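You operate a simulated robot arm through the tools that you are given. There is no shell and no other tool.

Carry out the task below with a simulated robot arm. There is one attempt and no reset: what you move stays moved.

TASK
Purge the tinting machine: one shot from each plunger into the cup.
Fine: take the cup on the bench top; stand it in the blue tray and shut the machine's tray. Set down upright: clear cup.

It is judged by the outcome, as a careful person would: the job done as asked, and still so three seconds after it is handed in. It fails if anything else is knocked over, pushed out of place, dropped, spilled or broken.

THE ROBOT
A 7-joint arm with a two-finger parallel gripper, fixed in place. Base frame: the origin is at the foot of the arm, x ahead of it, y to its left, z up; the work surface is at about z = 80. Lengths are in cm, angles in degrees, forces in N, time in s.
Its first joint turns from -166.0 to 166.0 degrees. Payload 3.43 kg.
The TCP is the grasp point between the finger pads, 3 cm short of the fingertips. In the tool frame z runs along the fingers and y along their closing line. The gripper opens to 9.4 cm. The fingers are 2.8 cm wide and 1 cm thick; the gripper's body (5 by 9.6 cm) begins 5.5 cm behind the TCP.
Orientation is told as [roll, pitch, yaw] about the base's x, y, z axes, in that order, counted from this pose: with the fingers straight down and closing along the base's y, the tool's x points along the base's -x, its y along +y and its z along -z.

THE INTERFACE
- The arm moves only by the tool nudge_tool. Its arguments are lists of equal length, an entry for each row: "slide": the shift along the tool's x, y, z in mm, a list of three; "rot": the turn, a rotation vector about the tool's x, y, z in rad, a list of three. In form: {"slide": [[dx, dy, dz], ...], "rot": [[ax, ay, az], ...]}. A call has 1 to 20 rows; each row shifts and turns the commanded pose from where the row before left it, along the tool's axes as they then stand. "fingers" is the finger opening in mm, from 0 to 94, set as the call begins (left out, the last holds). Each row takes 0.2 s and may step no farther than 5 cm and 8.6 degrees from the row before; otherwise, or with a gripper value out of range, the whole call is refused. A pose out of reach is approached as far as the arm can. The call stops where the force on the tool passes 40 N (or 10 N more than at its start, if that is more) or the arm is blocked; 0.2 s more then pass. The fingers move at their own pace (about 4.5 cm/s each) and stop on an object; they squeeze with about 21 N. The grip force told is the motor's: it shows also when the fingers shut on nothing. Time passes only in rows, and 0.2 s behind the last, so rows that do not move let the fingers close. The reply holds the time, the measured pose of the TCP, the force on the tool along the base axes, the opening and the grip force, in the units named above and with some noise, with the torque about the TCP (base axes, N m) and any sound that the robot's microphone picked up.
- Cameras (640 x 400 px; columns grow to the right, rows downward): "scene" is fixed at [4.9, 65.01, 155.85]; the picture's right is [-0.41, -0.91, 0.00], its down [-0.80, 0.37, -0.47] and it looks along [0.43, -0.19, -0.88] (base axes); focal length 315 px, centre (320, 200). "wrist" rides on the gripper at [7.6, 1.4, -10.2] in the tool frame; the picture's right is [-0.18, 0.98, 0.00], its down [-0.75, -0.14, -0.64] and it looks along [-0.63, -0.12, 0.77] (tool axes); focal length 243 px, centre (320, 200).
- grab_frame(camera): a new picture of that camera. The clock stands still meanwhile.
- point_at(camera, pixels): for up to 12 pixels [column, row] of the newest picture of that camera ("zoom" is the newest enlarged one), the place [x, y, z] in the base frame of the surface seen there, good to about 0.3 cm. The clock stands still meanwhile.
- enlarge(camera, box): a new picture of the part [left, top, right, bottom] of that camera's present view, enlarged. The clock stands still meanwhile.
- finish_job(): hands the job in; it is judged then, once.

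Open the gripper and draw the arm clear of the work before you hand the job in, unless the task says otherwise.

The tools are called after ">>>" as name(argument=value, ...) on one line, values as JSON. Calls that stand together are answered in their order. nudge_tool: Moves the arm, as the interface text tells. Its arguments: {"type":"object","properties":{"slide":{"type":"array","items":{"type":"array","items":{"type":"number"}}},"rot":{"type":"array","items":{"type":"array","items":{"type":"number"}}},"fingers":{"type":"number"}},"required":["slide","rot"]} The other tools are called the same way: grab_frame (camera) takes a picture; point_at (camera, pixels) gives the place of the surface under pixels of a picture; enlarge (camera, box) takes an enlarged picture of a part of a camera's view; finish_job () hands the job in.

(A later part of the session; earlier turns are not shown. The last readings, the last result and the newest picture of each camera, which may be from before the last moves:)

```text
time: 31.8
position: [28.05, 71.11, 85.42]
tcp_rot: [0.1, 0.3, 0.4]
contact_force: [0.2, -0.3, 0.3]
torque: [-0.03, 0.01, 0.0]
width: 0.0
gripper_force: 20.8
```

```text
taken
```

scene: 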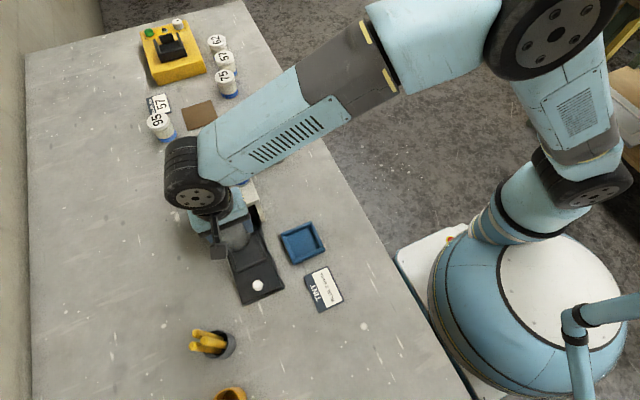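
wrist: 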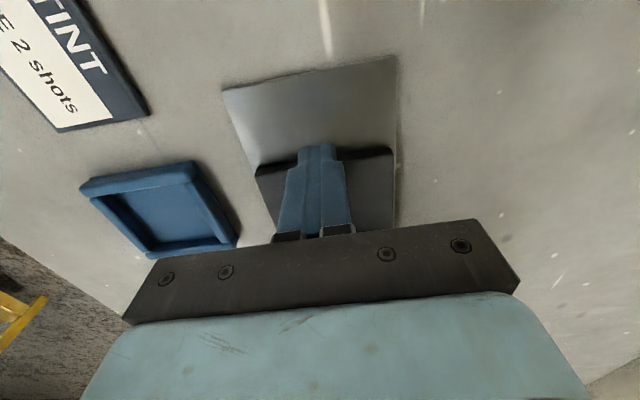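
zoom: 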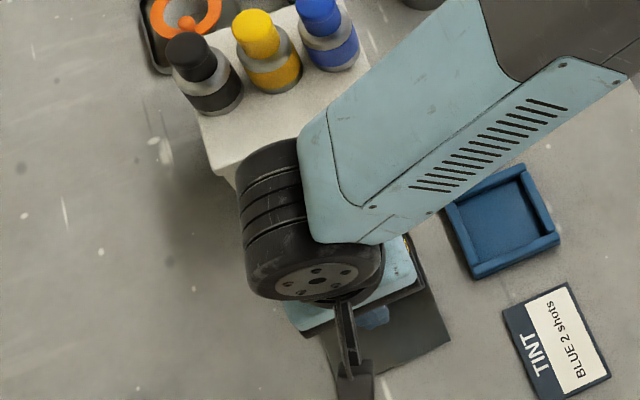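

The tray moves with the fingers. I keep pushing and slow down near the expected shut position (TCP x ≈ 34.5).

>>> nudge_tool(slide=[[-8, 0, 0], [-8, 0, 0], [-8, 0, 0], [-8, 0, 0], [-8, 0, 0], [-8, 0, 0], [-4, 0, 0], [-4, 0, 0], [-3, 0, 0], [-3, 0, 0], [-2, 0, 0], [-2, 0, 0], [0, 0, 0]], rot=[[0, 0, 0], [0, 0, 0], [0, 0, 0], [0, 0, 0], [0, 0, 0], [0, 0, 0], [0, 0, 0], [0, 0, 0], [0, 0, 0], [0, 0, 0], [0, 0, 0], [0, 0, 0], [0, 0, 0]])

>>> grab_frame(camera="wrist")

```text
time: 34.6
position: [34.51, 71.01, 85.21]
tcp_rot: [0.1, 0.2, 0.5]
contact_force: [0.1, -0.3, 0.5]
torque: [-0.02, -0.03, -0.03]
width: 0.0
gripper_force: 21.0
```

```text
taken
```

wrist: 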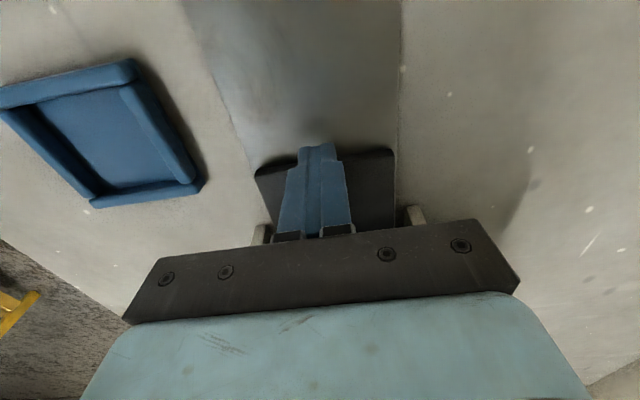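

No stop felt yet. I continue in 1.5 mm rows to feel the closed position.

>>> nudge_tool(slide=[[-1.5, 0, 0], [-1.5, 0, 0], [-1.5, 0, 0], [-1.5, 0, 0], [0, 0, 0]], rot=[[0, 0, 0], [0, 0, 0], [0, 0, 0], [0, 0, 0], [0, 0, 0]])

```text
time: 35.8
position: [35.05, 71.17, 85.09]
tcp_rot: [0.1, 0.2, 0.5]
contact_force: [-10.7, -4.2, 0.2]
torque: [-0.05, 0.05, -0.1]
width: 0.03
gripper_force: 21.3
```

A −10.7 N reaction: the stop is near. I press 2 mm more to confirm, then look.

>>> nudge_tool(slide=[[-1, 0, -1], [-1, 0, -1], [0, 0, 0]], rot=[[0, 0, 0], [0, 0, 0], [0, 0, 0]])

>>> nudge_tool(slide=[[10, 0, 0], [30, 0, -20], [40, 0, -30], [0, 0, -48], [0, 0, -48]], rot=[[0, 0, 0], [0, 0, 0], [0, 0, 0], [0, 0, 0], [0, 0, 0]])

>>> grab_frame(camera="scene")

>>> grab_frame(camera="wrist")

```text
time: 36.6
position: [35.08, 71.25, 85.31]
tcp_rot: [0.0, 0.2, 0.5]
contact_force: [-31.7, -4.6, -12.7]
torque: [0.02, 0.44, -0.11]
width: 0.02
gripper_force: 21.2
```

```text
time: 37.8
position: [27.53, 71.18, 100.18]
tcp_rot: [0.0, 0.2, 0.3]
contact_force: [-0.4, 0.1, -0.2]
torque: [-0.07, 0.01, 0.02]
width: 0.02
gripper_force: 21.0
```

```text
taken
```

scene: 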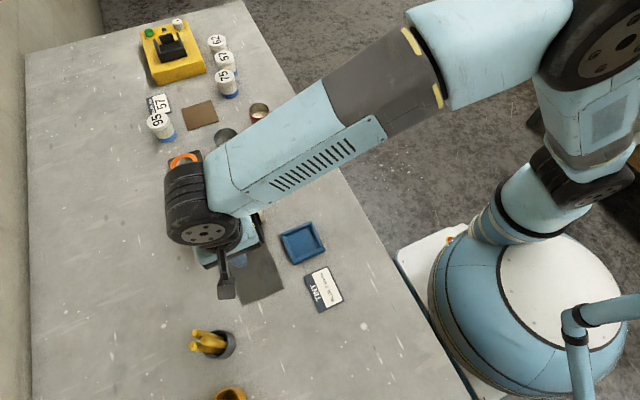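

```text
taken
```

wrist: 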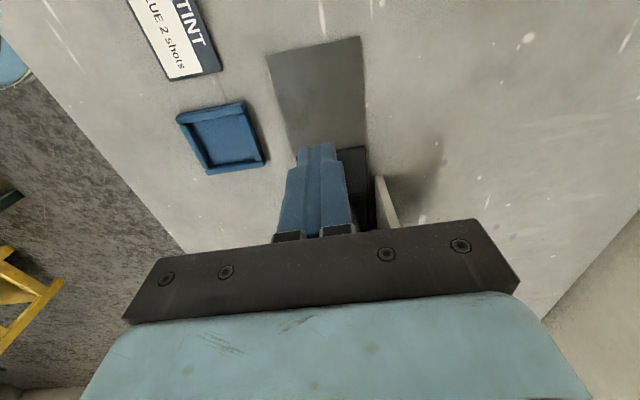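

The tray is shut (−31 N at the stop). Now I raise the arm out of the way to measure the plunger caps precisely.

>>> nudge_tool(slide=[[20, -20, -35], [20, -20, -35], [20, -30, -30], [20, -30, 0], [20, -30, 0]], rot=[[0, 0, 0], [0, 0, 0], [0, 0, 0], [0, 0, 0], [0, 0, 0]])

>>> grab_frame(camera="scene")

>>> enlarge(camera="scene", box=[160, 140, 270, 260])

>>> grab_frame(camera="wrist")

```text
time: 39.0
position: [17.43, 57.84, 110.02]
tcp_rot: [0.1, 0.2, 0.5]
contact_force: [-0.3, 0.1, -0.2]
torque: [-0.03, 0.03, -0.02]
width: 0.0
gripper_force: 21.7
```

```text
taken
```

scene: 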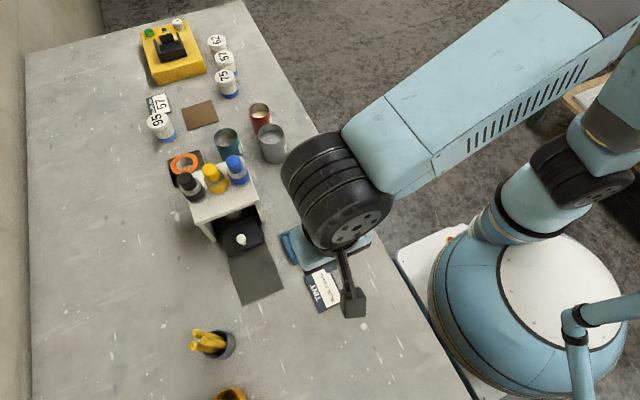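

```text
3.33 times, centred on (215, 200) of scene
```

zoom: 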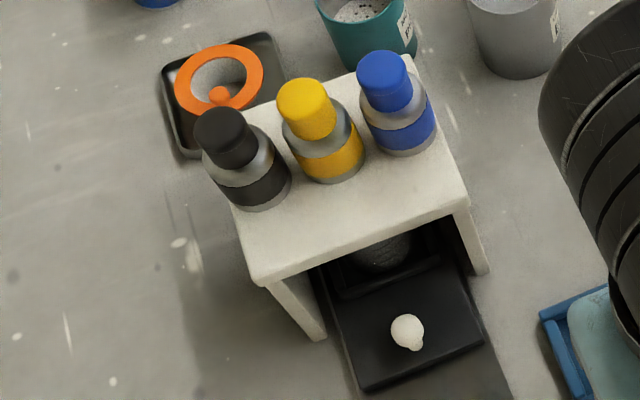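

```text
taken
```

wrist: 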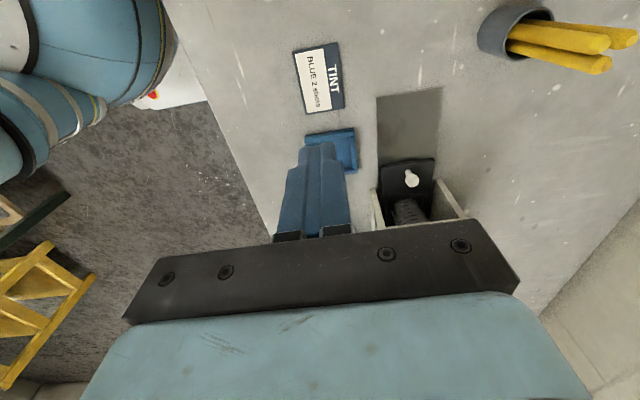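

The cup stands inside the shut machine. I measure the cap tops in this zoom (blue 381,70; yellow 302,98; black 220,126).

>>> point_at(camera="zoom", pixels=[[381, 70], [360, 75], [402, 65], [302, 98], [281, 104], [323, 92], [220, 126], [199, 132], [241, 120], [381, 54], [302, 82], [220, 110]])

>>> point_at(camera="scene", pixels=[[236, 172], [241, 239]])

>>> enlarge(camera="scene", box=[170, 150, 260, 210])

```text
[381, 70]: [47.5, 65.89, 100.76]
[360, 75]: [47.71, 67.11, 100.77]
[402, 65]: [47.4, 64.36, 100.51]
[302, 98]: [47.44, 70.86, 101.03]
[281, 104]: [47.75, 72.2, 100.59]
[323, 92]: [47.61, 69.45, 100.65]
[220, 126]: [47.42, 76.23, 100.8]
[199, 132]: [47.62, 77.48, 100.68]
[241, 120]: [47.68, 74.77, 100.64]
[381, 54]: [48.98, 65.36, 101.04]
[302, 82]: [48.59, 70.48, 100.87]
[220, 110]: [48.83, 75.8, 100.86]
```

```text
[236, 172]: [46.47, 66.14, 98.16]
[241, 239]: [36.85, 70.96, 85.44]
```

```text
6.67 times, centred on (215, 180) of scene
```

zoom: 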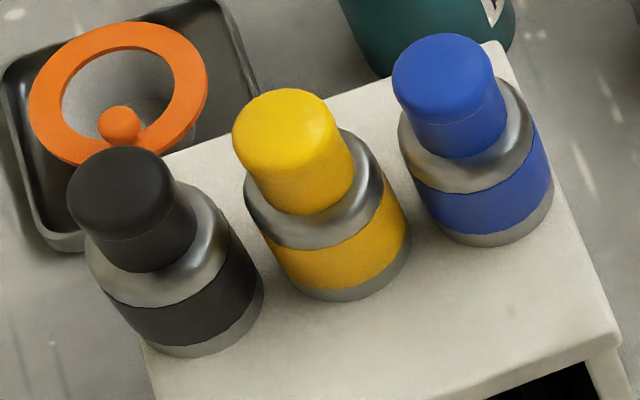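

The cap centres are at x 47.5, y 65.75 / 70.85 / 76.1, top z 100.7. With the fingers shut I go above the blue plunger at z 108 (tips at 105).

>>> nudge_tool(slide=[[-37.6, 9.9, -10], [-37.6, 9.9, 0], [-37.6, 9.9, 0], [-37.6, 9.9, 0], [-37.6, 9.9, 0], [-37.6, 9.9, 0], [-37.6, 9.9, 10], [-37.6, 9.9, 20], [0, 0, 0]], rot=[[0, 0, 0], [0, 0, 0], [0, 0, 0], [0, 0, 0], [0, 0, 0], [0, 0, 0], [0, 0, 0], [0, 0, -0.006], [0, 0, 0]])

>>> grab_frame(camera="scene")

>>> grab_frame(camera="wrist")

```text
time: 41.0
position: [47.8, 66.1, 108.0]
tcp_rot: [0.1, 0.2, 0.7]
contact_force: [-0.2, 0.8, 0.5]
torque: [0.0, -0.01, 0.02]
width: 0.0
gripper_force: 20.9
```

```text
taken
```

scene: 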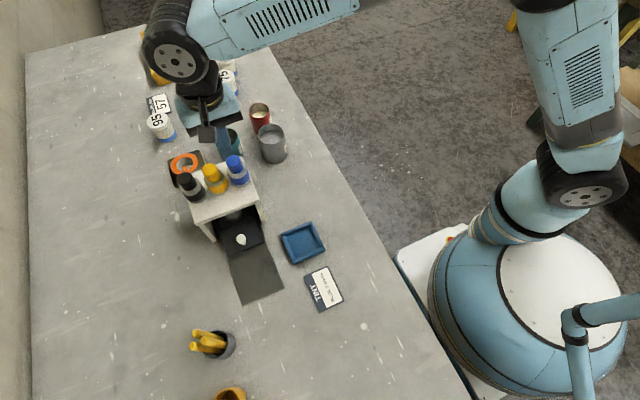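

```text
taken
```

wrist: 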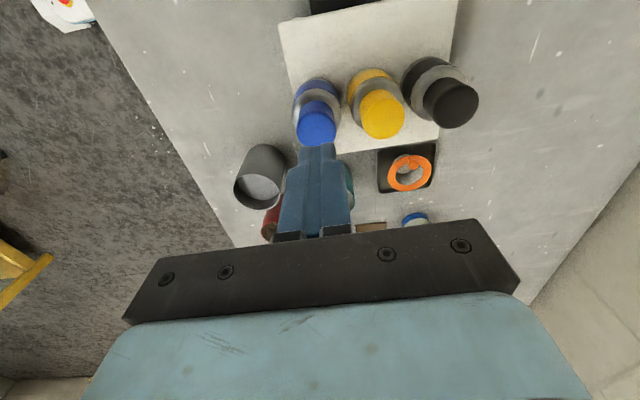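

I am over the blue cap (wrist 317,125). I verify the cap centres from this nearer view.

>>> point_at(camera="wrist", pixels=[[317, 125], [301, 128], [333, 125], [317, 137], [382, 115], [362, 118], [403, 113], [382, 134], [451, 104], [427, 108], [477, 102], [455, 124]])

>>> enlarge(camera="wrist", box=[270, 40, 490, 180])

```text
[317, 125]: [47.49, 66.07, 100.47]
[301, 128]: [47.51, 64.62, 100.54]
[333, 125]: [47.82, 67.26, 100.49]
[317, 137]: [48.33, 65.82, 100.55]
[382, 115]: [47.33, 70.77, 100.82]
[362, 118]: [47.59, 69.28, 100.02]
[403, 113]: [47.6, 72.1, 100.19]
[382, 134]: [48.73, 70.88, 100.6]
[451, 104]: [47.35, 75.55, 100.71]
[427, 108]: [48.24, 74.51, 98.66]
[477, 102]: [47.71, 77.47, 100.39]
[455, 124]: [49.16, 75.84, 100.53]
```

```text
2.86 times, centred on (380, 110) of wrist
```

zoom: 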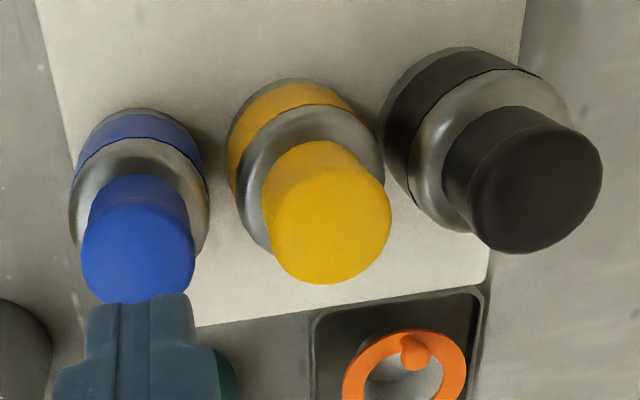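

Centres agree: (47.6, 65.85). I descend to just above contact then press in small rows to learn the force.

>>> nudge_tool(slide=[[2, -2, 15], [0, 0, 15], [0, 0, 10], [0, 0, 3], [0, 0, 3], [0, 0, 0]], rot=[[0, 0, 0.006], [0, 0, 0], [0, 0, 0], [0, 0, 0], [0, 0, 0], [0, 0, 0]])

```text
time: 42.4
position: [47.35, 65.77, 103.28]
tcp_rot: [0.2, 0.3, 0.4]
contact_force: [0.0, 1.4, 2.7]
torque: [0.02, -0.02, 0.04]
width: 0.0
gripper_force: 20.9
```

Contact at z 103.3 (2.7 N). I press on in 2 mm rows.

>>> nudge_tool(slide=[[0, 0, 2], [0, 0, 2], [0, 0, 2], [0, 0, 0]], rot=[[0, 0, 0], [0, 0, 0], [0, 0, 0], [0, 0, 0]])

```text
time: 43.4
position: [47.46, 65.91, 102.8]
tcp_rot: [0.1, 0.2, 0.3]
contact_force: [-3.3, -1.5, 9.0]
torque: [-0.04, 0.05, 0.02]
width: 0.0
gripper_force: 21.1
heard: click
```

A click was heard at z 102.8. I complete the same stroke to its bottom, without releasing.

>>> nudge_tool(slide=[[0, 0, 2], [0, 0, 2], [0, 0, 2], [0, 0, 0]], rot=[[0, 0, 0], [0, 0, 0], [0, 0, 0], [0, 0, 0]])

```text
time: 44.5
position: [47.49, 65.93, 102.71]
tcp_rot: [0.5, 0.0, 0.5]
contact_force: [-2.2, -2.7, 17.8]
torque: [-0.06, -0.04, 0.1]
width: 0.0
gripper_force: 21.2
stopped in row 4: the force on the tool passed its limit at 41 N (the readings are from after the stop); the commanded pose is now the measured one
```

The plunger is at its bottom with just one click. I lift away and look at it and the cup.

>>> nudge_tool(slide=[[0, 0, -15], [0, 0, -40], [0, 0, 0]], rot=[[0, 0, 0], [0, 0, 0], [0, 0, 0]])

>>> enlarge(camera="scene", box=[160, 140, 280, 260])

>>> grab_frame(camera="wrist")

```text
time: 45.3
position: [47.63, 65.88, 107.99]
tcp_rot: [0.4, 0.1, 0.5]
contact_force: [0.3, -0.6, 0.5]
torque: [0.0, 0.02, 0.0]
width: 0.0
gripper_force: 20.9
```

```text
3.33 times, centred on (220, 200) of scene
```

zoom: 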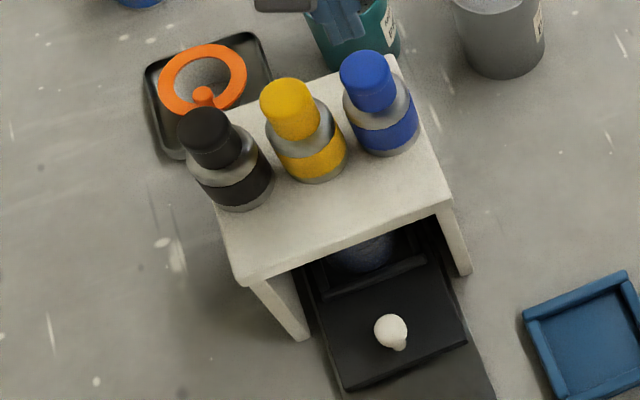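

```text
taken
```

wrist: 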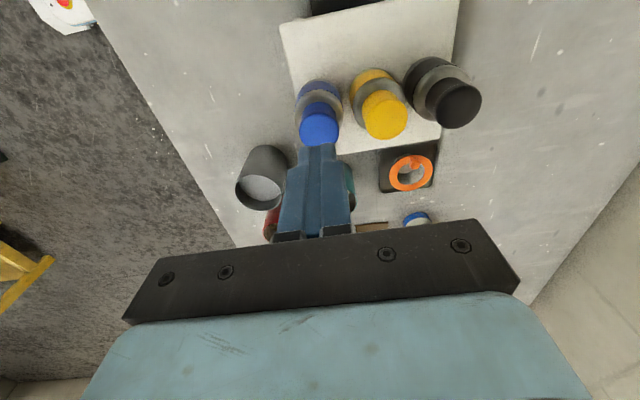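

The cup inside now looks bluish and the blue cap sprang back. Next the yellow plunger at (47.6, 70.82).

>>> nudge_tool(slide=[[0, 25, -3], [0, 24.5, 0], [0, 0, 0], [0, 0, 15], [0, 0, 15], [0, 0, 10], [0, 0, 3], [0, 0, 3], [0, 0, 0]], rot=[[0.006, 0, 0], [0, 0, 0], [0, 0, 0], [0, 0, 0], [0, 0, 0], [0, 0, 0], [0, 0, 0], [0, 0, 0], [0, 0, 0]])

```text
time: 47.3
position: [47.46, 70.8, 103.65]
tcp_rot: [0.0, 0.2, 0.3]
contact_force: [0.4, 0.3, 0.5]
torque: [-0.01, -0.03, 0.01]
width: 0.01
gripper_force: 21.1
```

The tips are just above the yellow cap (z 103.65). I press in 2 mm rows.

>>> nudge_tool(slide=[[0, 0, 2], [0, 0, 2], [0, 0, 2], [0, 0, 2], [0, 0, 1], [0, 0, 0]], rot=[[0, 0, 0], [0, 0, 0], [0, 0, 0], [0, 0, 0], [0, 0, 0], [0, 0, 0]])

```text
time: 48.7
position: [47.42, 70.68, 102.67]
tcp_rot: [0.1, 0.3, 0.4]
contact_force: [2.7, -0.7, 5.6]
torque: [0.02, -0.11, 0.02]
width: 0.0
gripper_force: 20.8
heard: click
```

One click heard. I finish the stroke to the bottom, then lift.

>>> nudge_tool(slide=[[0, 0, 1.5], [0, 0, 1.5], [0, 0, 0]], rot=[[0, 0, 0], [0, 0, 0], [0, 0, 0]])

>>> nudge_tool(slide=[[0, 0, -15], [0, 0, -40], [0, 0, 0]], rot=[[0, 0, 0], [0, 0, 0], [0, 0, 0]])

>>> enlarge(camera="scene", box=[160, 140, 280, 260])

```text
time: 49.5
position: [47.34, 70.68, 102.63]
tcp_rot: [0.1, 0.0, 0.4]
contact_force: [1.8, 1.5, 23.3]
torque: [0.08, -0.25, 0.02]
width: 0.02
gripper_force: 20.6
```

```text
time: 50.3
position: [47.32, 70.92, 107.76]
tcp_rot: [-0.1, 0.0, 0.4]
contact_force: [-0.4, -0.1, 0.1]
torque: [0.03, -0.02, -0.02]
width: 0.02
gripper_force: 20.7
```

```text
3.33 times, centred on (220, 200) of scene
```

zoom: 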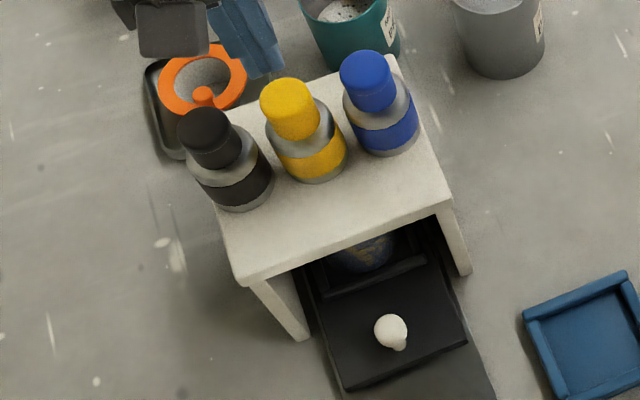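

The cup shows yellow with blue. Now the black plunger at (47.55, 76.05).

>>> nudge_tool(slide=[[-1, 26, -3], [-1, 25.5, 0], [0, 0, 0], [0, 0, 15], [0, 0, 15], [0, 0, 10], [0, 0, 3], [0, 0, 0]], rot=[[0, 0, 0], [0, 0, 0], [0, 0, 0], [0, 0, 0], [0, 0, 0], [0, 0, 0], [0, 0, 0], [0, 0, 0]])

```text
time: 52.1
position: [47.63, 76.06, 103.72]
tcp_rot: [0.0, 0.2, 0.4]
contact_force: [-0.9, 0.1, -0.1]
torque: [0.0, -0.03, 0.03]
width: 0.0
gripper_force: 21.1
```

Right above the black cap; I press in 2 mm rows.

>>> nudge_tool(slide=[[0, 0, 2], [0, 0, 2], [0, 0, 2], [0, 0, 2], [0, 0, 2], [0, 0, 0]], rot=[[0, 0, 0], [0, 0, 0], [0, 0, 0], [0, 0, 0], [0, 0, 0], [0, 0, 0]])

```text
time: 53.5
position: [47.65, 75.9, 102.88]
tcp_rot: [0.0, 0.1, 0.4]
contact_force: [-1.6, 1.0, 3.7]
torque: [0.03, 0.04, 0.0]
width: 0.0
gripper_force: 21.4
heard: click
```

One click. I finish the stroke, then lift clear.

>>> nudge_tool(slide=[[0, 0, 1.5], [0, 0, 1.5], [0, 0, 0]], rot=[[0, 0, 0], [0, 0, 0], [0, 0, 0]])

>>> nudge_tool(slide=[[0, 0, -15], [0, 0, -40], [0, 0, -30], [0, 0, 0]], rot=[[0, 0, 0], [0, 0, 0], [0, 0, 0], [0, 0, 0]])

>>> enlarge(camera="scene", box=[160, 140, 280, 260])

```text
time: 54.3
position: [47.59, 75.92, 102.58]
tcp_rot: [0.1, 0.0, 0.5]
contact_force: [2.8, -5.1, 14.8]
torque: [-0.11, -0.1, -0.05]
width: 0.0
gripper_force: 20.5
```

```text
time: 55.3
position: [47.5, 76.03, 111.2]
tcp_rot: [0.0, 0.1, 0.5]
contact_force: [0.7, -0.2, -0.2]
torque: [-0.02, -0.01, -0.01]
width: 0.0
gripper_force: 20.9
```

```text
3.33 times, centred on (220, 200) of scene
```

zoom: 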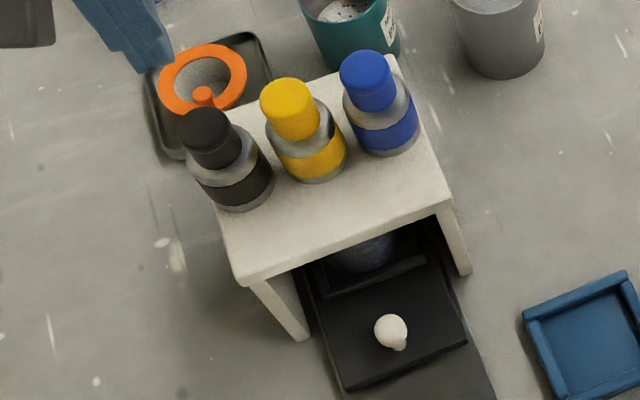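

All three caps have been pressed once. I move back in front of the machine, open the fingers to 50 mm and tilt 25° for gripping the knob.

>>> nudge_tool(slide=[[40, -8.3, 0], [40, -8.3, 0], [40, -8.3, 0], [40, -8.3, 10], [40, -8.3, 25], [40, -8.3, 25], [0, 0, 45], [0, 0, 0], [0, 0, 0], [0, 0, 0], [0, 0, 0]], rot=[[0, 0, 0], [0, 0, 0], [0, 0, 0], [0, 0, 0], [0, 0, 0], [0, 0, 0], [0, 0, 0.006], [0, -0.146, 0], [0, -0.146, 0], [0, -0.146, 0], [0, 0, 0]], fingers=50)

```text
time: 57.7
position: [23.53, 70.7, 100.71]
tcp_rot: [0.1, -25.2, 0.2]
contact_force: [-0.3, -0.5, 0.4]
torque: [0.0, 0.01, -0.01]
width: 5.02
gripper_force: 0.1
```

Now the same diagonal approach to the knob at (36.85, 70.95, 85.75).

>>> nudge_tool(slide=[[-12.4, 0.6, 35.3], [-12.4, 0.6, 35.3], [-12.4, 0.6, 35.3], [-12.4, 0.6, 35.3], [-3.9, 0, 25.3], [-3.9, 0, 25.3], [0, 0, 0]], rot=[[0, 0, 0], [0, 0, 0], [0, 0, 0], [0, 0, 0], [0, 0, 0], [0, 0, 0], [0, 0, 0]])

>>> grab_frame(camera="wrist")

```text
time: 59.3
position: [36.91, 71.0, 85.64]
tcp_rot: [0.0, -25.0, 0.1]
contact_force: [-0.1, -0.1, 0.8]
torque: [-0.03, 0.0, 0.01]
width: 5.0
gripper_force: 0.1
```

```text
taken
```

wrist: 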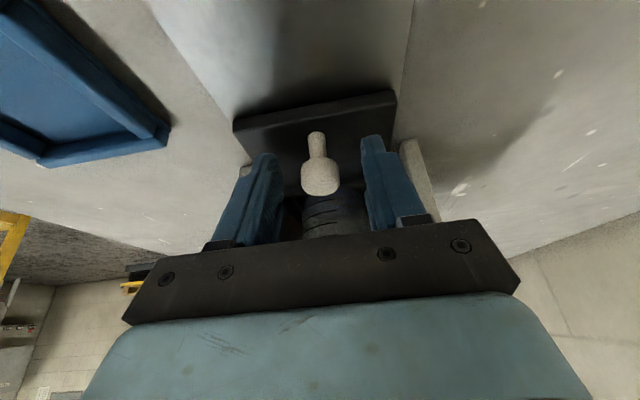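

The knob is centred. I close lightly on it (target 17 mm).

>>> nudge_tool(slide=[[0, 0, 0], [0, 0, 0], [0, 0, 0], [0, 0, 0]], rot=[[0, 0, 0], [0, 0, 0], [0, 0, 0], [0, 0, 0]], fingers=17)

```text
time: 60.3
position: [36.91, 71.1, 85.73]
tcp_rot: [0.0, -25.1, 0.1]
contact_force: [-0.5, -1.5, -1.2]
torque: [-0.02, -0.01, 0.01]
width: 2.12
gripper_force: 44.6
```

Well centred, little side force. I pull the tray open smoothly in 6 mm rows.

>>> nudge_tool(slide=[[1.8, 0, -0.85], [3.6, 0, -1.7], [5.44, 0, -2.54], [5.44, 0, -2.54], [5.44, 0, -2.54], [5.44, 0, -2.54], [5.44, 0, -2.54], [5.44, 0, -2.54], [5.44, 0, -2.54], [5.44, 0, -2.54], [5.44, 0, -2.54], [5.44, 0, -2.54], [5.44, 0, -2.54], [5.44, 0, -2.54], [5.44, 0, -2.54], [5.44, 0, -2.54], [5.44, 0, -2.54], [5.44, 0, -2.54], [3.6, 0, -1.7], [1.8, 0, -0.85]], rot=[[0, 0, 0], [0, 0, 0], [0, 0, 0], [0, 0, 0], [0, 0, 0], [0, 0, 0], [0, 0, 0], [0, 0, 0], [0, 0, 0], [0, 0, 0], [0, 0, 0], [0, 0, 0], [0, 0, 0], [0, 0, 0], [0, 0, 0], [0, 0, 0], [0, 0, 0], [0, 0, 0], [0, 0, 0], [0, 0, 0]])

>>> enlarge(camera="scene", box=[170, 180, 290, 300])

```text
time: 64.5
position: [26.38, 71.05, 85.7]
tcp_rot: [-0.1, -25.1, -0.1]
contact_force: [0.2, -22.2, -12.7]
torque: [-0.25, 0.25, -0.16]
width: 2.1
gripper_force: 45.1
```

```text
3.33 times, centred on (230, 240) of scene
```

zoom: 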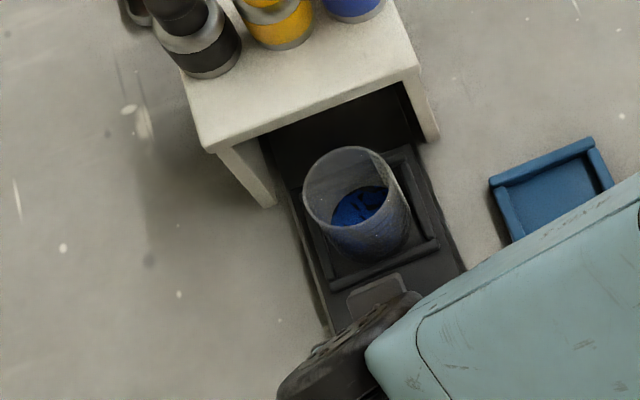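

The cup came out upright with the shots in it. I pull another 1.6 cm.

>>> nudge_tool(slide=[[2.7, -0.7, -1.25], [4.5, -0.7, -2.1], [4.5, 0, -2.1], [2.7, 0, -1.25], [0, 0, 0]], rot=[[0, 0, 0], [0, 0, 0], [0, 0, 0], [0, 0, 0], [0, 0, 0]])

>>> enlarge(camera="scene", box=[190, 190, 270, 270])

```text
time: 65.7
position: [24.56, 71.05, 85.71]
tcp_rot: [0.1, -25.0, 0.0]
contact_force: [-0.7, -5.1, -22.3]
torque: [-0.09, 0.25, -0.06]
width: 2.09
gripper_force: 45.2
```

```text
5.00 times, centred on (230, 230) of scene
```

zoom: 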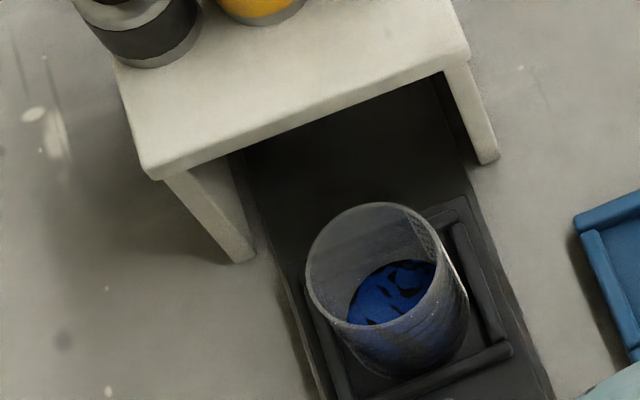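

The contents show blue with dark streaks. I relax the vertical load slightly, release the knob and back out along the tool axis.

>>> nudge_tool(slide=[[0.5, 0, 1], [0, 0, 0]], rot=[[0, 0, 0], [0, 0, 0]])

>>> nudge_tool(slide=[[0, 0, 0], [0, 0, 0], [0, 0, 0], [0, 0, -30], [0, 0, -45], [0, 0, -45], [0, 0, 0], [0, 0, 0], [0, 0, 0]], rot=[[0, 0, 0], [0, 0, 0], [0, 0, 0], [0, 0, 0], [0, 0, 0], [0, 0, 0], [0, 0.146, 0], [0, 0.146, 0], [0, 0.146, 0]], fingers=60)

>>> grab_frame(camera="scene")

>>> grab_frame(camera="wrist")

```text
time: 66.3
position: [24.63, 71.0, 85.7]
tcp_rot: [0.1, -25.1, -0.1]
contact_force: [0.5, -8.6, -4.0]
torque: [-0.2, 0.21, -0.04]
width: 2.13
gripper_force: 45.0
```

```text
time: 68.3
position: [19.62, 70.82, 96.65]
tcp_rot: [0.1, 0.2, 0.0]
contact_force: [-0.5, 0.7, -0.3]
torque: [0.04, -0.04, -0.01]
width: 5.96
gripper_force: 0.0
```

```text
taken
```

scene: 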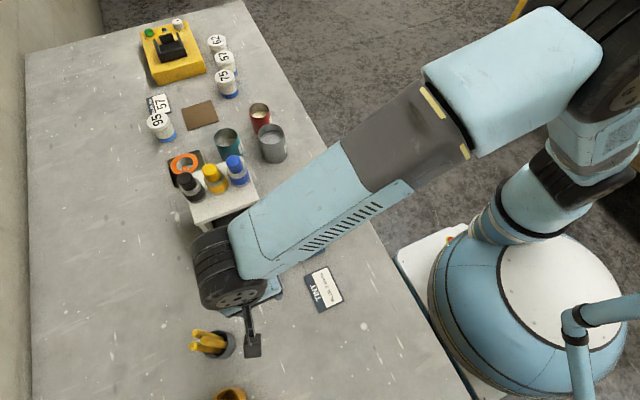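

```text
taken
```

wrist: 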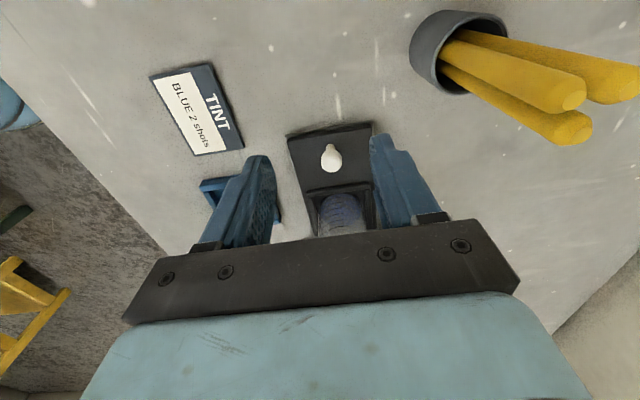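

The cup is in the recess behind the knob. I open to 88 mm, rise a little and move over it, then check the alignment.

>>> nudge_tool(slide=[[0, 0, -20], [-37, 0.5, 0], [-37, 0.5, 0], [-37, 0.5, 0], [-37, 0.5, 0], [0, 0, 0]], rot=[[0, 0, 0], [0, 0, 0], [0, 0, 0], [0, 0, 0], [0, 0, 0], [0, 0, 0]], fingers=86)

>>> grab_frame(camera="wrist")

>>> enlarge(camera="wrist", box=[240, 30, 400, 200])

>>> enlarge(camera="scene", box=[190, 190, 290, 310])

```text
time: 69.7
position: [34.21, 71.39, 98.37]
tcp_rot: [-0.1, 0.1, 0.2]
contact_force: [-0.6, -0.1, -0.2]
torque: [0.0, 0.02, 0.0]
width: 8.6
gripper_force: 0.1
```

```text
taken
```

wrist: 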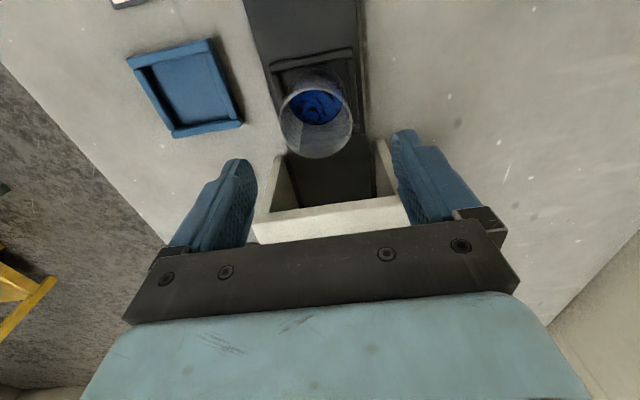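

```text
2.35 times, centred on (320, 115) of wrist
```

zoom: 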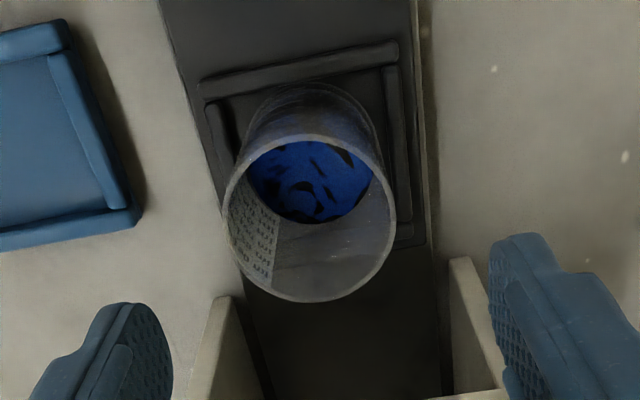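

```text
3.33 times, centred on (240, 250) of scene
```

zoom: 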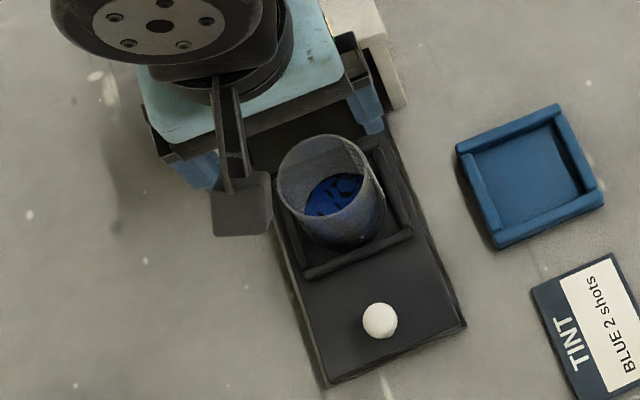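

The rim centre is computed at (34.4, 70.9), the TCP at (34.2, 71.4). I shift −4.5 mm in y, +2 mm in x, and descend to z 87.0.

>>> nudge_tool(slide=[[-2, -4.5, 0], [0, 0, 28], [0, 0, 28], [0, 0, 28], [0, 0, 20], [0, 0, 9], [0, 0, 0]], rot=[[0, 0, 0], [0, 0, 0], [0, 0, 0], [0, 0, 0], [0, 0, 0], [0, 0, 0], [0, 0, 0]])

>>> grab_frame(camera="wrist")

```text
time: 71.3
position: [34.71, 70.67, 87.13]
tcp_rot: [0.0, 0.1, 0.1]
contact_force: [-0.1, 0.1, 0.4]
torque: [0.02, 0.03, -0.03]
width: 8.61
gripper_force: 0.0
```

```text
taken
```

wrist: 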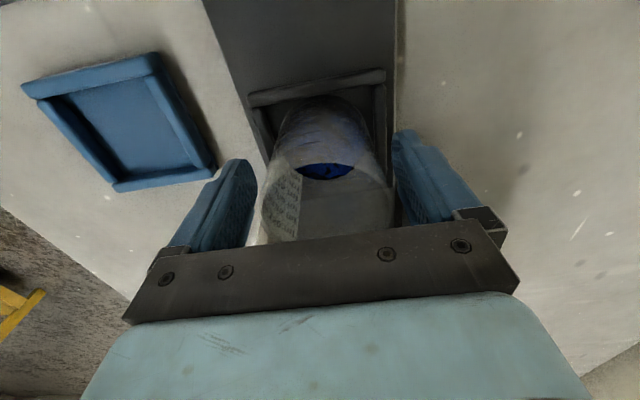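

The rim spans columns 258–393 (centre 326, expected 320), so I shift 2 mm to +y and then close gently.

>>> nudge_tool(slide=[[0, 2.2, 0], [0, 0, 0]], rot=[[0, 0, 0], [0, 0, 0]])

>>> nudge_tool(slide=[[0, 0, 0], [0, 0, 0], [0, 0, 0], [0, 0, 0]], rot=[[0, 0, 0], [0, 0, 0], [0, 0, 0], [0, 0, 0]], fingers=52)

```text
time: 71.9
position: [34.55, 70.97, 87.07]
tcp_rot: [0.0, 0.2, 0.1]
contact_force: [-0.4, -0.5, -0.6]
torque: [-0.04, 0.0, -0.01]
width: 8.62
gripper_force: 0.1
```

```text
time: 72.9
position: [34.56, 70.97, 87.12]
tcp_rot: [0.0, 0.1, 0.2]
contact_force: [0.5, 0.6, 0.6]
torque: [0.01, 0.02, -0.04]
width: 5.87
gripper_force: 20.8
```

Gripped (5.87 cm, 21 N). I lift gently to z ≈ 97 and then measure the blue tray.

>>> nudge_tool(slide=[[0, 0, -4], [0, 0, -12], [0, 0, -20], [0, 0, -25], [0, 0, -25], [0, 0, -12], [0, 0, 0]], rot=[[0, 0, 0], [0, 0, 0], [0, 0, 0], [0, 0, 0], [0, 0, 0], [0, 0, 0], [0, 0, 0]])

>>> grab_frame(camera="wrist")

>>> enlarge(camera="scene", box=[265, 205, 345, 280])

```text
time: 74.5
position: [34.53, 70.81, 96.97]
tcp_rot: [0.1, 0.1, 0.2]
contact_force: [-0.9, 0.3, -0.2]
torque: [0.03, -0.01, -0.02]
width: 5.86
gripper_force: 21.5
```

```text
taken
```

wrist: 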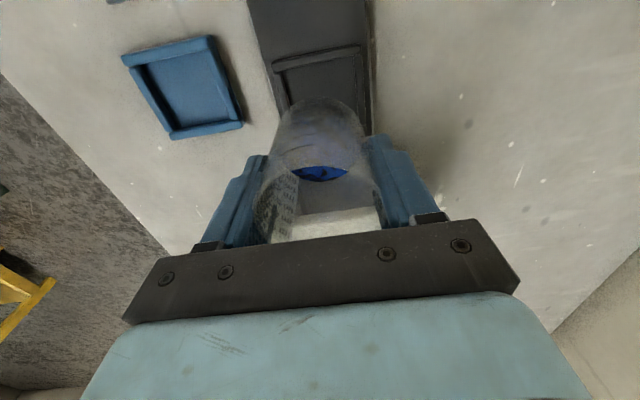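

```text
5.33 times, centred on (305, 242) of scene
```

zoom: 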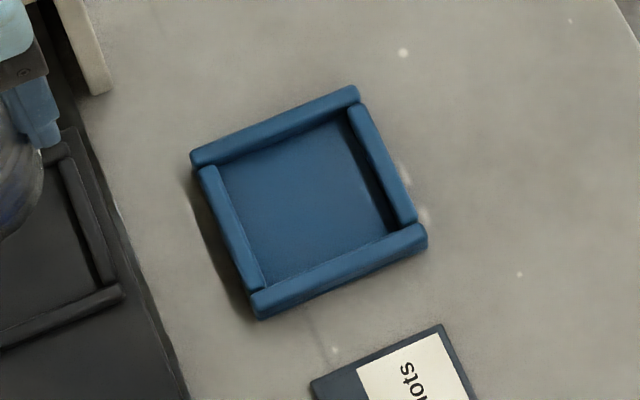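

The blue tray is clear in this zoom; I measure its wall tops and floor.

>>> point_at(camera="zoom", pixels=[[197, 160], [355, 93], [422, 230], [258, 303], [310, 200], [275, 125], [380, 165], [340, 265], [228, 222], [345, 120], [390, 222], [265, 275]])

```text
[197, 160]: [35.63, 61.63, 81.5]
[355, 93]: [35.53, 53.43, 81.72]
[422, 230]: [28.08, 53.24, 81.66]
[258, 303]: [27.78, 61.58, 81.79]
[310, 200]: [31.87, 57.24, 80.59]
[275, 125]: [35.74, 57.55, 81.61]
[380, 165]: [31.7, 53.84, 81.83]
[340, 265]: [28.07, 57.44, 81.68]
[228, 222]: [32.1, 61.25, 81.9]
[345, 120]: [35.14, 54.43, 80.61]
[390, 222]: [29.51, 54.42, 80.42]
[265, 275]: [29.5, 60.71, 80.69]
```

The blue tray's centre is (31.85, 57.5), floor 80.6, wall tops 81.7. I carry the cup there smoothly.

>>> nudge_tool(slide=[[1, -5, 0], [2, -13, 0], [4, -19, 0], [4, -20, 0], [4, -20, 0], [4, -20, 0], [4, -18, 0], [3, -12, 0], [1, -5, 0], [0, 0, 0], [0, 0, 0]], rot=[[0, 0, 0], [0, 0, 0], [0, 0, 0], [0, 0, 0], [0, 0, 0], [0, 0, 0], [0, 0, 0], [0, 0, 0], [0, 0, 0], [0, 0, 0], [0, 0, 0]])

>>> grab_frame(camera="wrist")

>>> enlarge(camera="wrist", box=[220, 20, 420, 240])

>>> grab_frame(camera="scene")

```text
time: 76.9
position: [31.83, 57.52, 97.0]
tcp_rot: [0.1, 0.1, 0.0]
contact_force: [0.1, -0.6, 0.1]
torque: [-0.01, -0.01, 0.02]
width: 5.89
gripper_force: 20.7
```

```text
taken
```

wrist: 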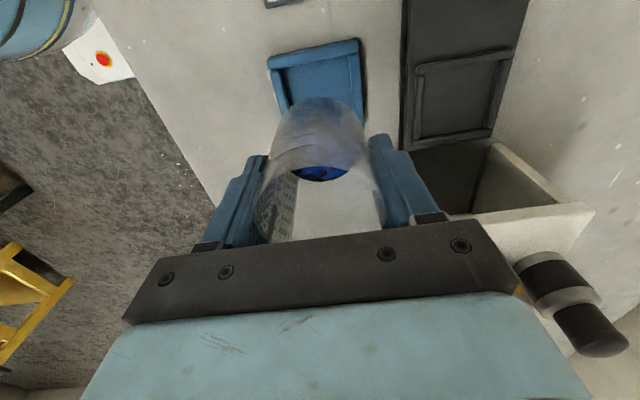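

```text
1.82 times, centred on (320, 130) of wrist
```

zoom: 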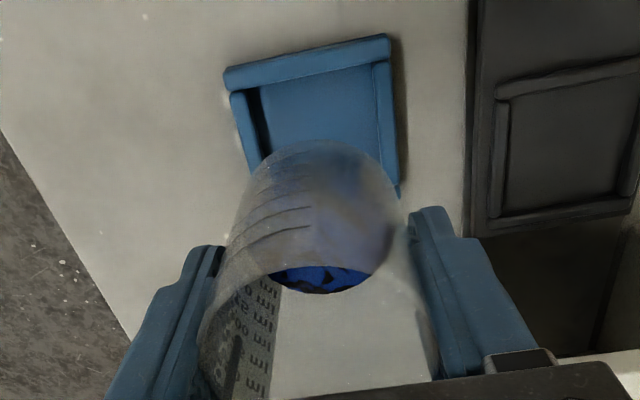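

```text
taken
```

scene: 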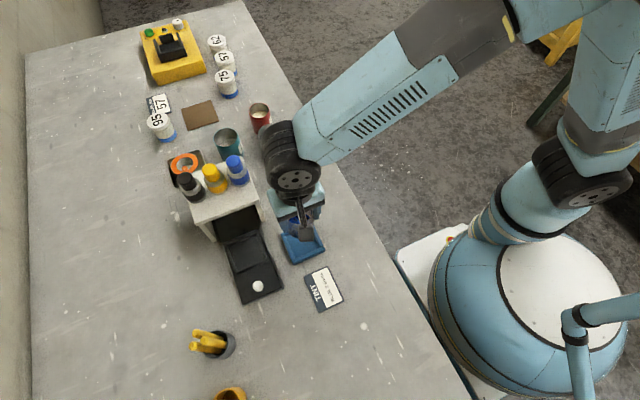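

Positions agree. I lower to z 88.5 (cup bottom about 83, above the tray walls) and check alignment.

>>> nudge_tool(slide=[[0, 0, 8], [0, 0, 20], [0, 0, 25], [0, 0, 20], [0, 0, 10], [0, 0, 2], [0, 0, 0]], rot=[[0, 0, 0], [0, 0, 0], [0, 0, 0], [0, 0, 0], [0, 0, 0], [0, 0, 0], [0, 0, 0]])

>>> enlarge(camera="wrist", box=[220, 60, 420, 240])

>>> enlarge(camera="scene", box=[260, 190, 350, 280])

```text
time: 78.5
position: [31.8, 57.55, 88.54]
tcp_rot: [0.0, 0.1, 0.2]
contact_force: [-1.3, -0.5, -0.7]
torque: [-0.02, 0.02, 0.01]
width: 5.88
gripper_force: 20.9
```

```text
2.22 times, centred on (320, 150) of wrist
```

zoom: 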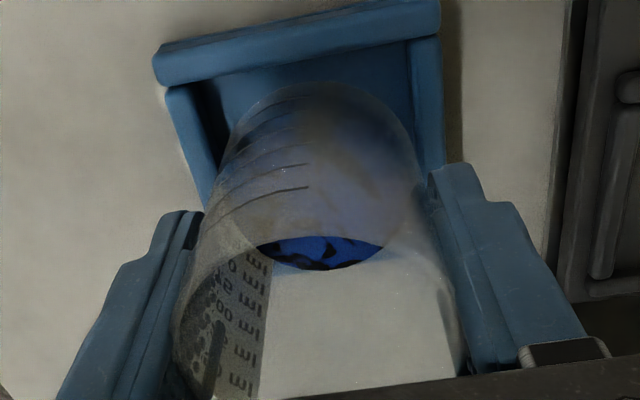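

```text
4.44 times, centred on (305, 235) of scene
```

zoom: 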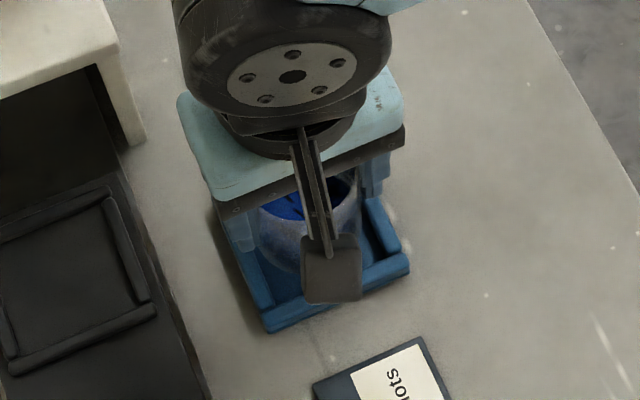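

Looks aligned to within a few mm. I lower 1.7 cm more so the bottom is just above the wall tops, and check again.

>>> nudge_tool(slide=[[0, 0, 5], [0, 0, 6], [0, 0, 0]], rot=[[0, 0, 0], [0, 0, 0], [0, 0, 0]])

>>> enlarge(camera="wrist", box=[220, 60, 420, 240])

>>> grab_frame(camera="wrist")

>>> point_at(camera="wrist", pixels=[[258, 110], [266, 130], [280, 100], [400, 100], [406, 125], [310, 88], [330, 82]])

```text
time: 79.3
position: [31.91, 57.75, 87.32]
tcp_rot: [0.0, 0.1, 0.1]
contact_force: [-0.2, -0.2, -0.6]
torque: [0.0, 0.01, 0.03]
width: 5.86
gripper_force: 20.9
```

```text
2.22 times, centred on (320, 150) of wrist
```

zoom: 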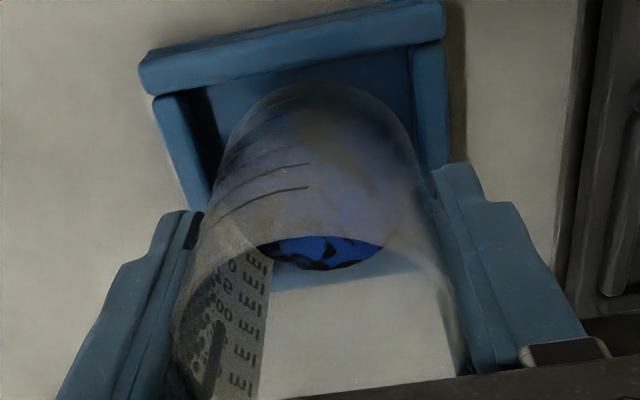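

```text
taken
```

wrist: 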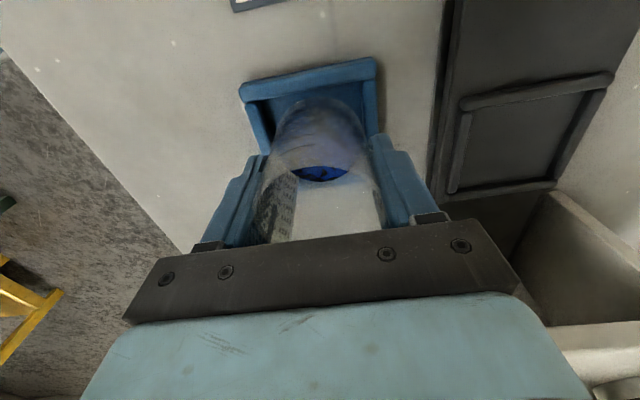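

```text
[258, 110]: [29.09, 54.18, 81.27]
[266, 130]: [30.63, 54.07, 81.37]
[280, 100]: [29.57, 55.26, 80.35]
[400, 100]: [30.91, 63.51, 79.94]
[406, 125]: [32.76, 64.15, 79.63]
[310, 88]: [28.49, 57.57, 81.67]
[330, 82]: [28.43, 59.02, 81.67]
```

The cup is about 2 mm towards +y of the tray centre. I shift −2 mm and lower to the floor in small rows.

>>> nudge_tool(slide=[[0, -2, 0], [0, 0, 4], [0, 0, 4], [0, 0, 3], [0, 0, 1], [0, 0, 0]], rot=[[0, 0, 0], [0, 0, 0], [0, 0, 0], [0, 0, 0], [0, 0, 0], [0, 0, 0]])

>>> enlarge(camera="wrist", box=[220, 60, 420, 240])

```text
time: 80.7
position: [31.8, 57.49, 86.17]
tcp_rot: [0.0, 0.1, 0.2]
contact_force: [-0.8, 0.0, -0.6]
torque: [0.0, 0.03, 0.01]
width: 5.86
gripper_force: 20.8
```

```text
2.22 times, centred on (320, 150) of wrist
```

zoom: 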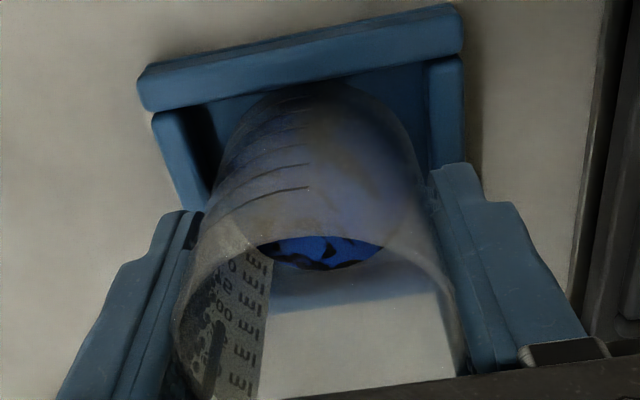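

The cup bottom is inside the walls and centred, no contact yet. I lower 1 mm at a time.

>>> nudge_tool(slide=[[0, 0, 1], [0, 0, 1], [0, 0, 1], [0, 0, 0]], rot=[[0, 0, 0], [0, 0, 0], [0, 0, 0], [0, 0, 0]])

```text
time: 81.7
position: [31.81, 57.36, 85.8]
tcp_rot: [0.0, 0.1, 0.1]
contact_force: [-0.5, -0.8, -0.4]
torque: [-0.01, 0.0, -0.01]
width: 5.88
gripper_force: 21.1
```

Still no floor contact at z 85.8; I continue.

>>> nudge_tool(slide=[[0, 0, 1], [0, 0, 1], [0, 0, 0]], rot=[[0, 0, 0], [0, 0, 0], [0, 0, 0]])

```text
time: 82.5
position: [31.8, 57.41, 85.69]
tcp_rot: [0.2, 0.0, 0.1]
contact_force: [-0.6, 4.4, 14.9]
torque: [0.04, 0.1, 0.05]
width: 5.88
gripper_force: 21.3
```

Floor contact (14.9 N). I release and rise slowly at first.

>>> nudge_tool(slide=[[0, 0, -0.7], [0, 0, 0], [0, 0, 0], [0, 0, 0], [0, 0, -15], [0, 0, -35], [0, 0, -40], [0, 0, -20]], rot=[[0, 0, 0], [0, 0, 0], [0, 0, 0], [0, 0, 0], [0, 0, 0], [0, 0, 0], [0, 0, 0], [0, 0, 0]], fingers=84)

>>> grab_frame(camera="wrist")

>>> enlarge(camera="scene", box=[220, 190, 350, 310])

```text
time: 84.3
position: [31.82, 57.56, 96.62]
tcp_rot: [0.0, 0.1, 0.2]
contact_force: [-0.5, 0.0, -0.5]
torque: [-0.02, 0.05, -0.01]
width: 8.41
gripper_force: 0.1
```

```text
taken
```

wrist: 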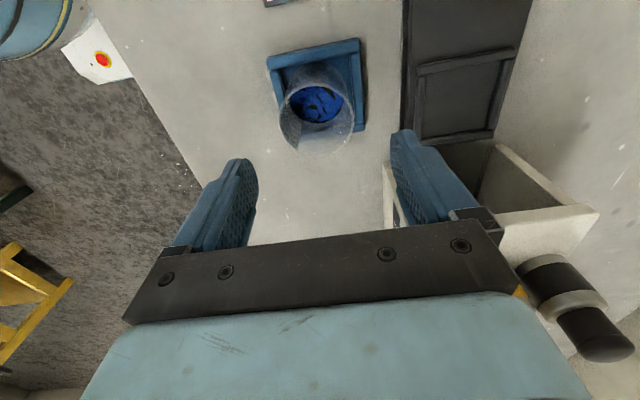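

```text
3.33 times, centred on (285, 250) of scene
```

zoom: 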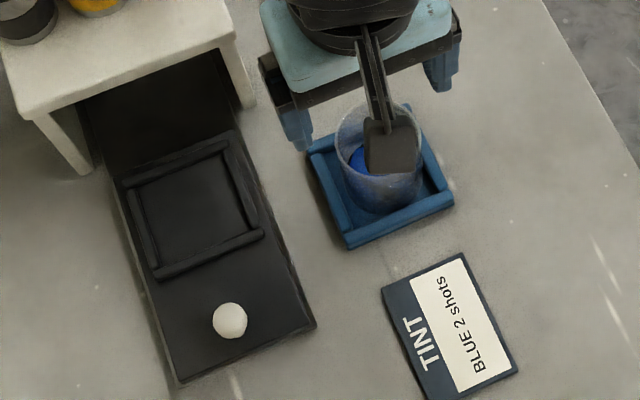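

The cup stands upright in the blue tray. Now I close the fingers and go in front of the knob to push the machine's tray shut.

>>> nudge_tool(slide=[[0, 0, -20], [29, 33.5, 0], [29, 33.5, 0], [29, 33.5, 0], [29, 33.5, 0], [0, 0, 40], [0, 0, 40], [0, 0, 50], [0, 0, 0]], rot=[[0, 0, 0], [0, 0, 0], [0, 0, 0], [0, 0, 0], [0, 0, 0], [0, 0, 0], [0, 0, 0], [0, 0, 0], [0, 0, 0]], fingers=0)

```text
time: 86.3
position: [20.32, 70.85, 85.49]
tcp_rot: [0.0, 0.1, 0.1]
contact_force: [0.3, 0.5, 0.4]
torque: [-0.02, 0.03, 0.01]
width: 0.01
gripper_force: 21.1
```

In position at (20.3, 70.85, 85.5). I push in +x towards the closed stop.

>>> nudge_tool(slide=[[-5, 1, 0], [-5, 0, 0], [-5, 0, 0], [-5, 0, 0], [-5, 0, 0], [-7, 0, 0], [-8, 0, 0], [-8, 0, 0], [-8, 0, 0], [-8, 0, 0], [-8, 0, 0], [-8, 0, 0], [-8, 0, 0], [-8, 0, 0], [-8, 0, 0], [-8, 0, 0], [-8, 0, 0], [-8, 0, 0], [-6, 0, 0], [-4, 0, 0]], rot=[[0, 0, 0], [0, 0, 0], [0, 0, 0], [0, 0, 0], [0, 0, 0], [0, 0, 0], [0, 0, 0], [0, 0, 0], [0, 0, 0], [0, 0, 0], [0, 0, 0], [0, 0, 0], [0, 0, 0], [0, 0, 0], [0, 0, 0], [0, 0, 0], [0, 0, 0], [0, 0, 0], [0, 0, 0], [0, 0, 0]])

```text
time: 90.5
position: [34.17, 70.93, 85.74]
tcp_rot: [0.0, 0.1, 0.1]
contact_force: [0.6, 0.8, 0.2]
torque: [0.03, 0.04, -0.03]
width: 0.0
gripper_force: 21.2
```

I finish with small rows until the stop is felt.

>>> nudge_tool(slide=[[-2, 0, 2], [-2, 0, 0], [-2, 0, 0], [-1.5, 0, 0], [-1.5, 0, 0], [-1.5, 0, 0], [-1, 0, 0], [-1, 0, 0], [0, 0, 0]], rot=[[0, 0, 0], [0, 0, 0], [0, 0, 0], [0, 0, 0], [0, 0, 0], [0, 0, 0], [0, 0, 0], [0, 0, 0], [0, 0, 0]])

```text
time: 92.5
position: [35.06, 71.06, 85.51]
tcp_rot: [0.0, 0.1, 0.1]
contact_force: [-21.7, 2.0, -1.1]
torque: [0.08, 0.29, 0.06]
width: 0.0
gripper_force: 21.0
```

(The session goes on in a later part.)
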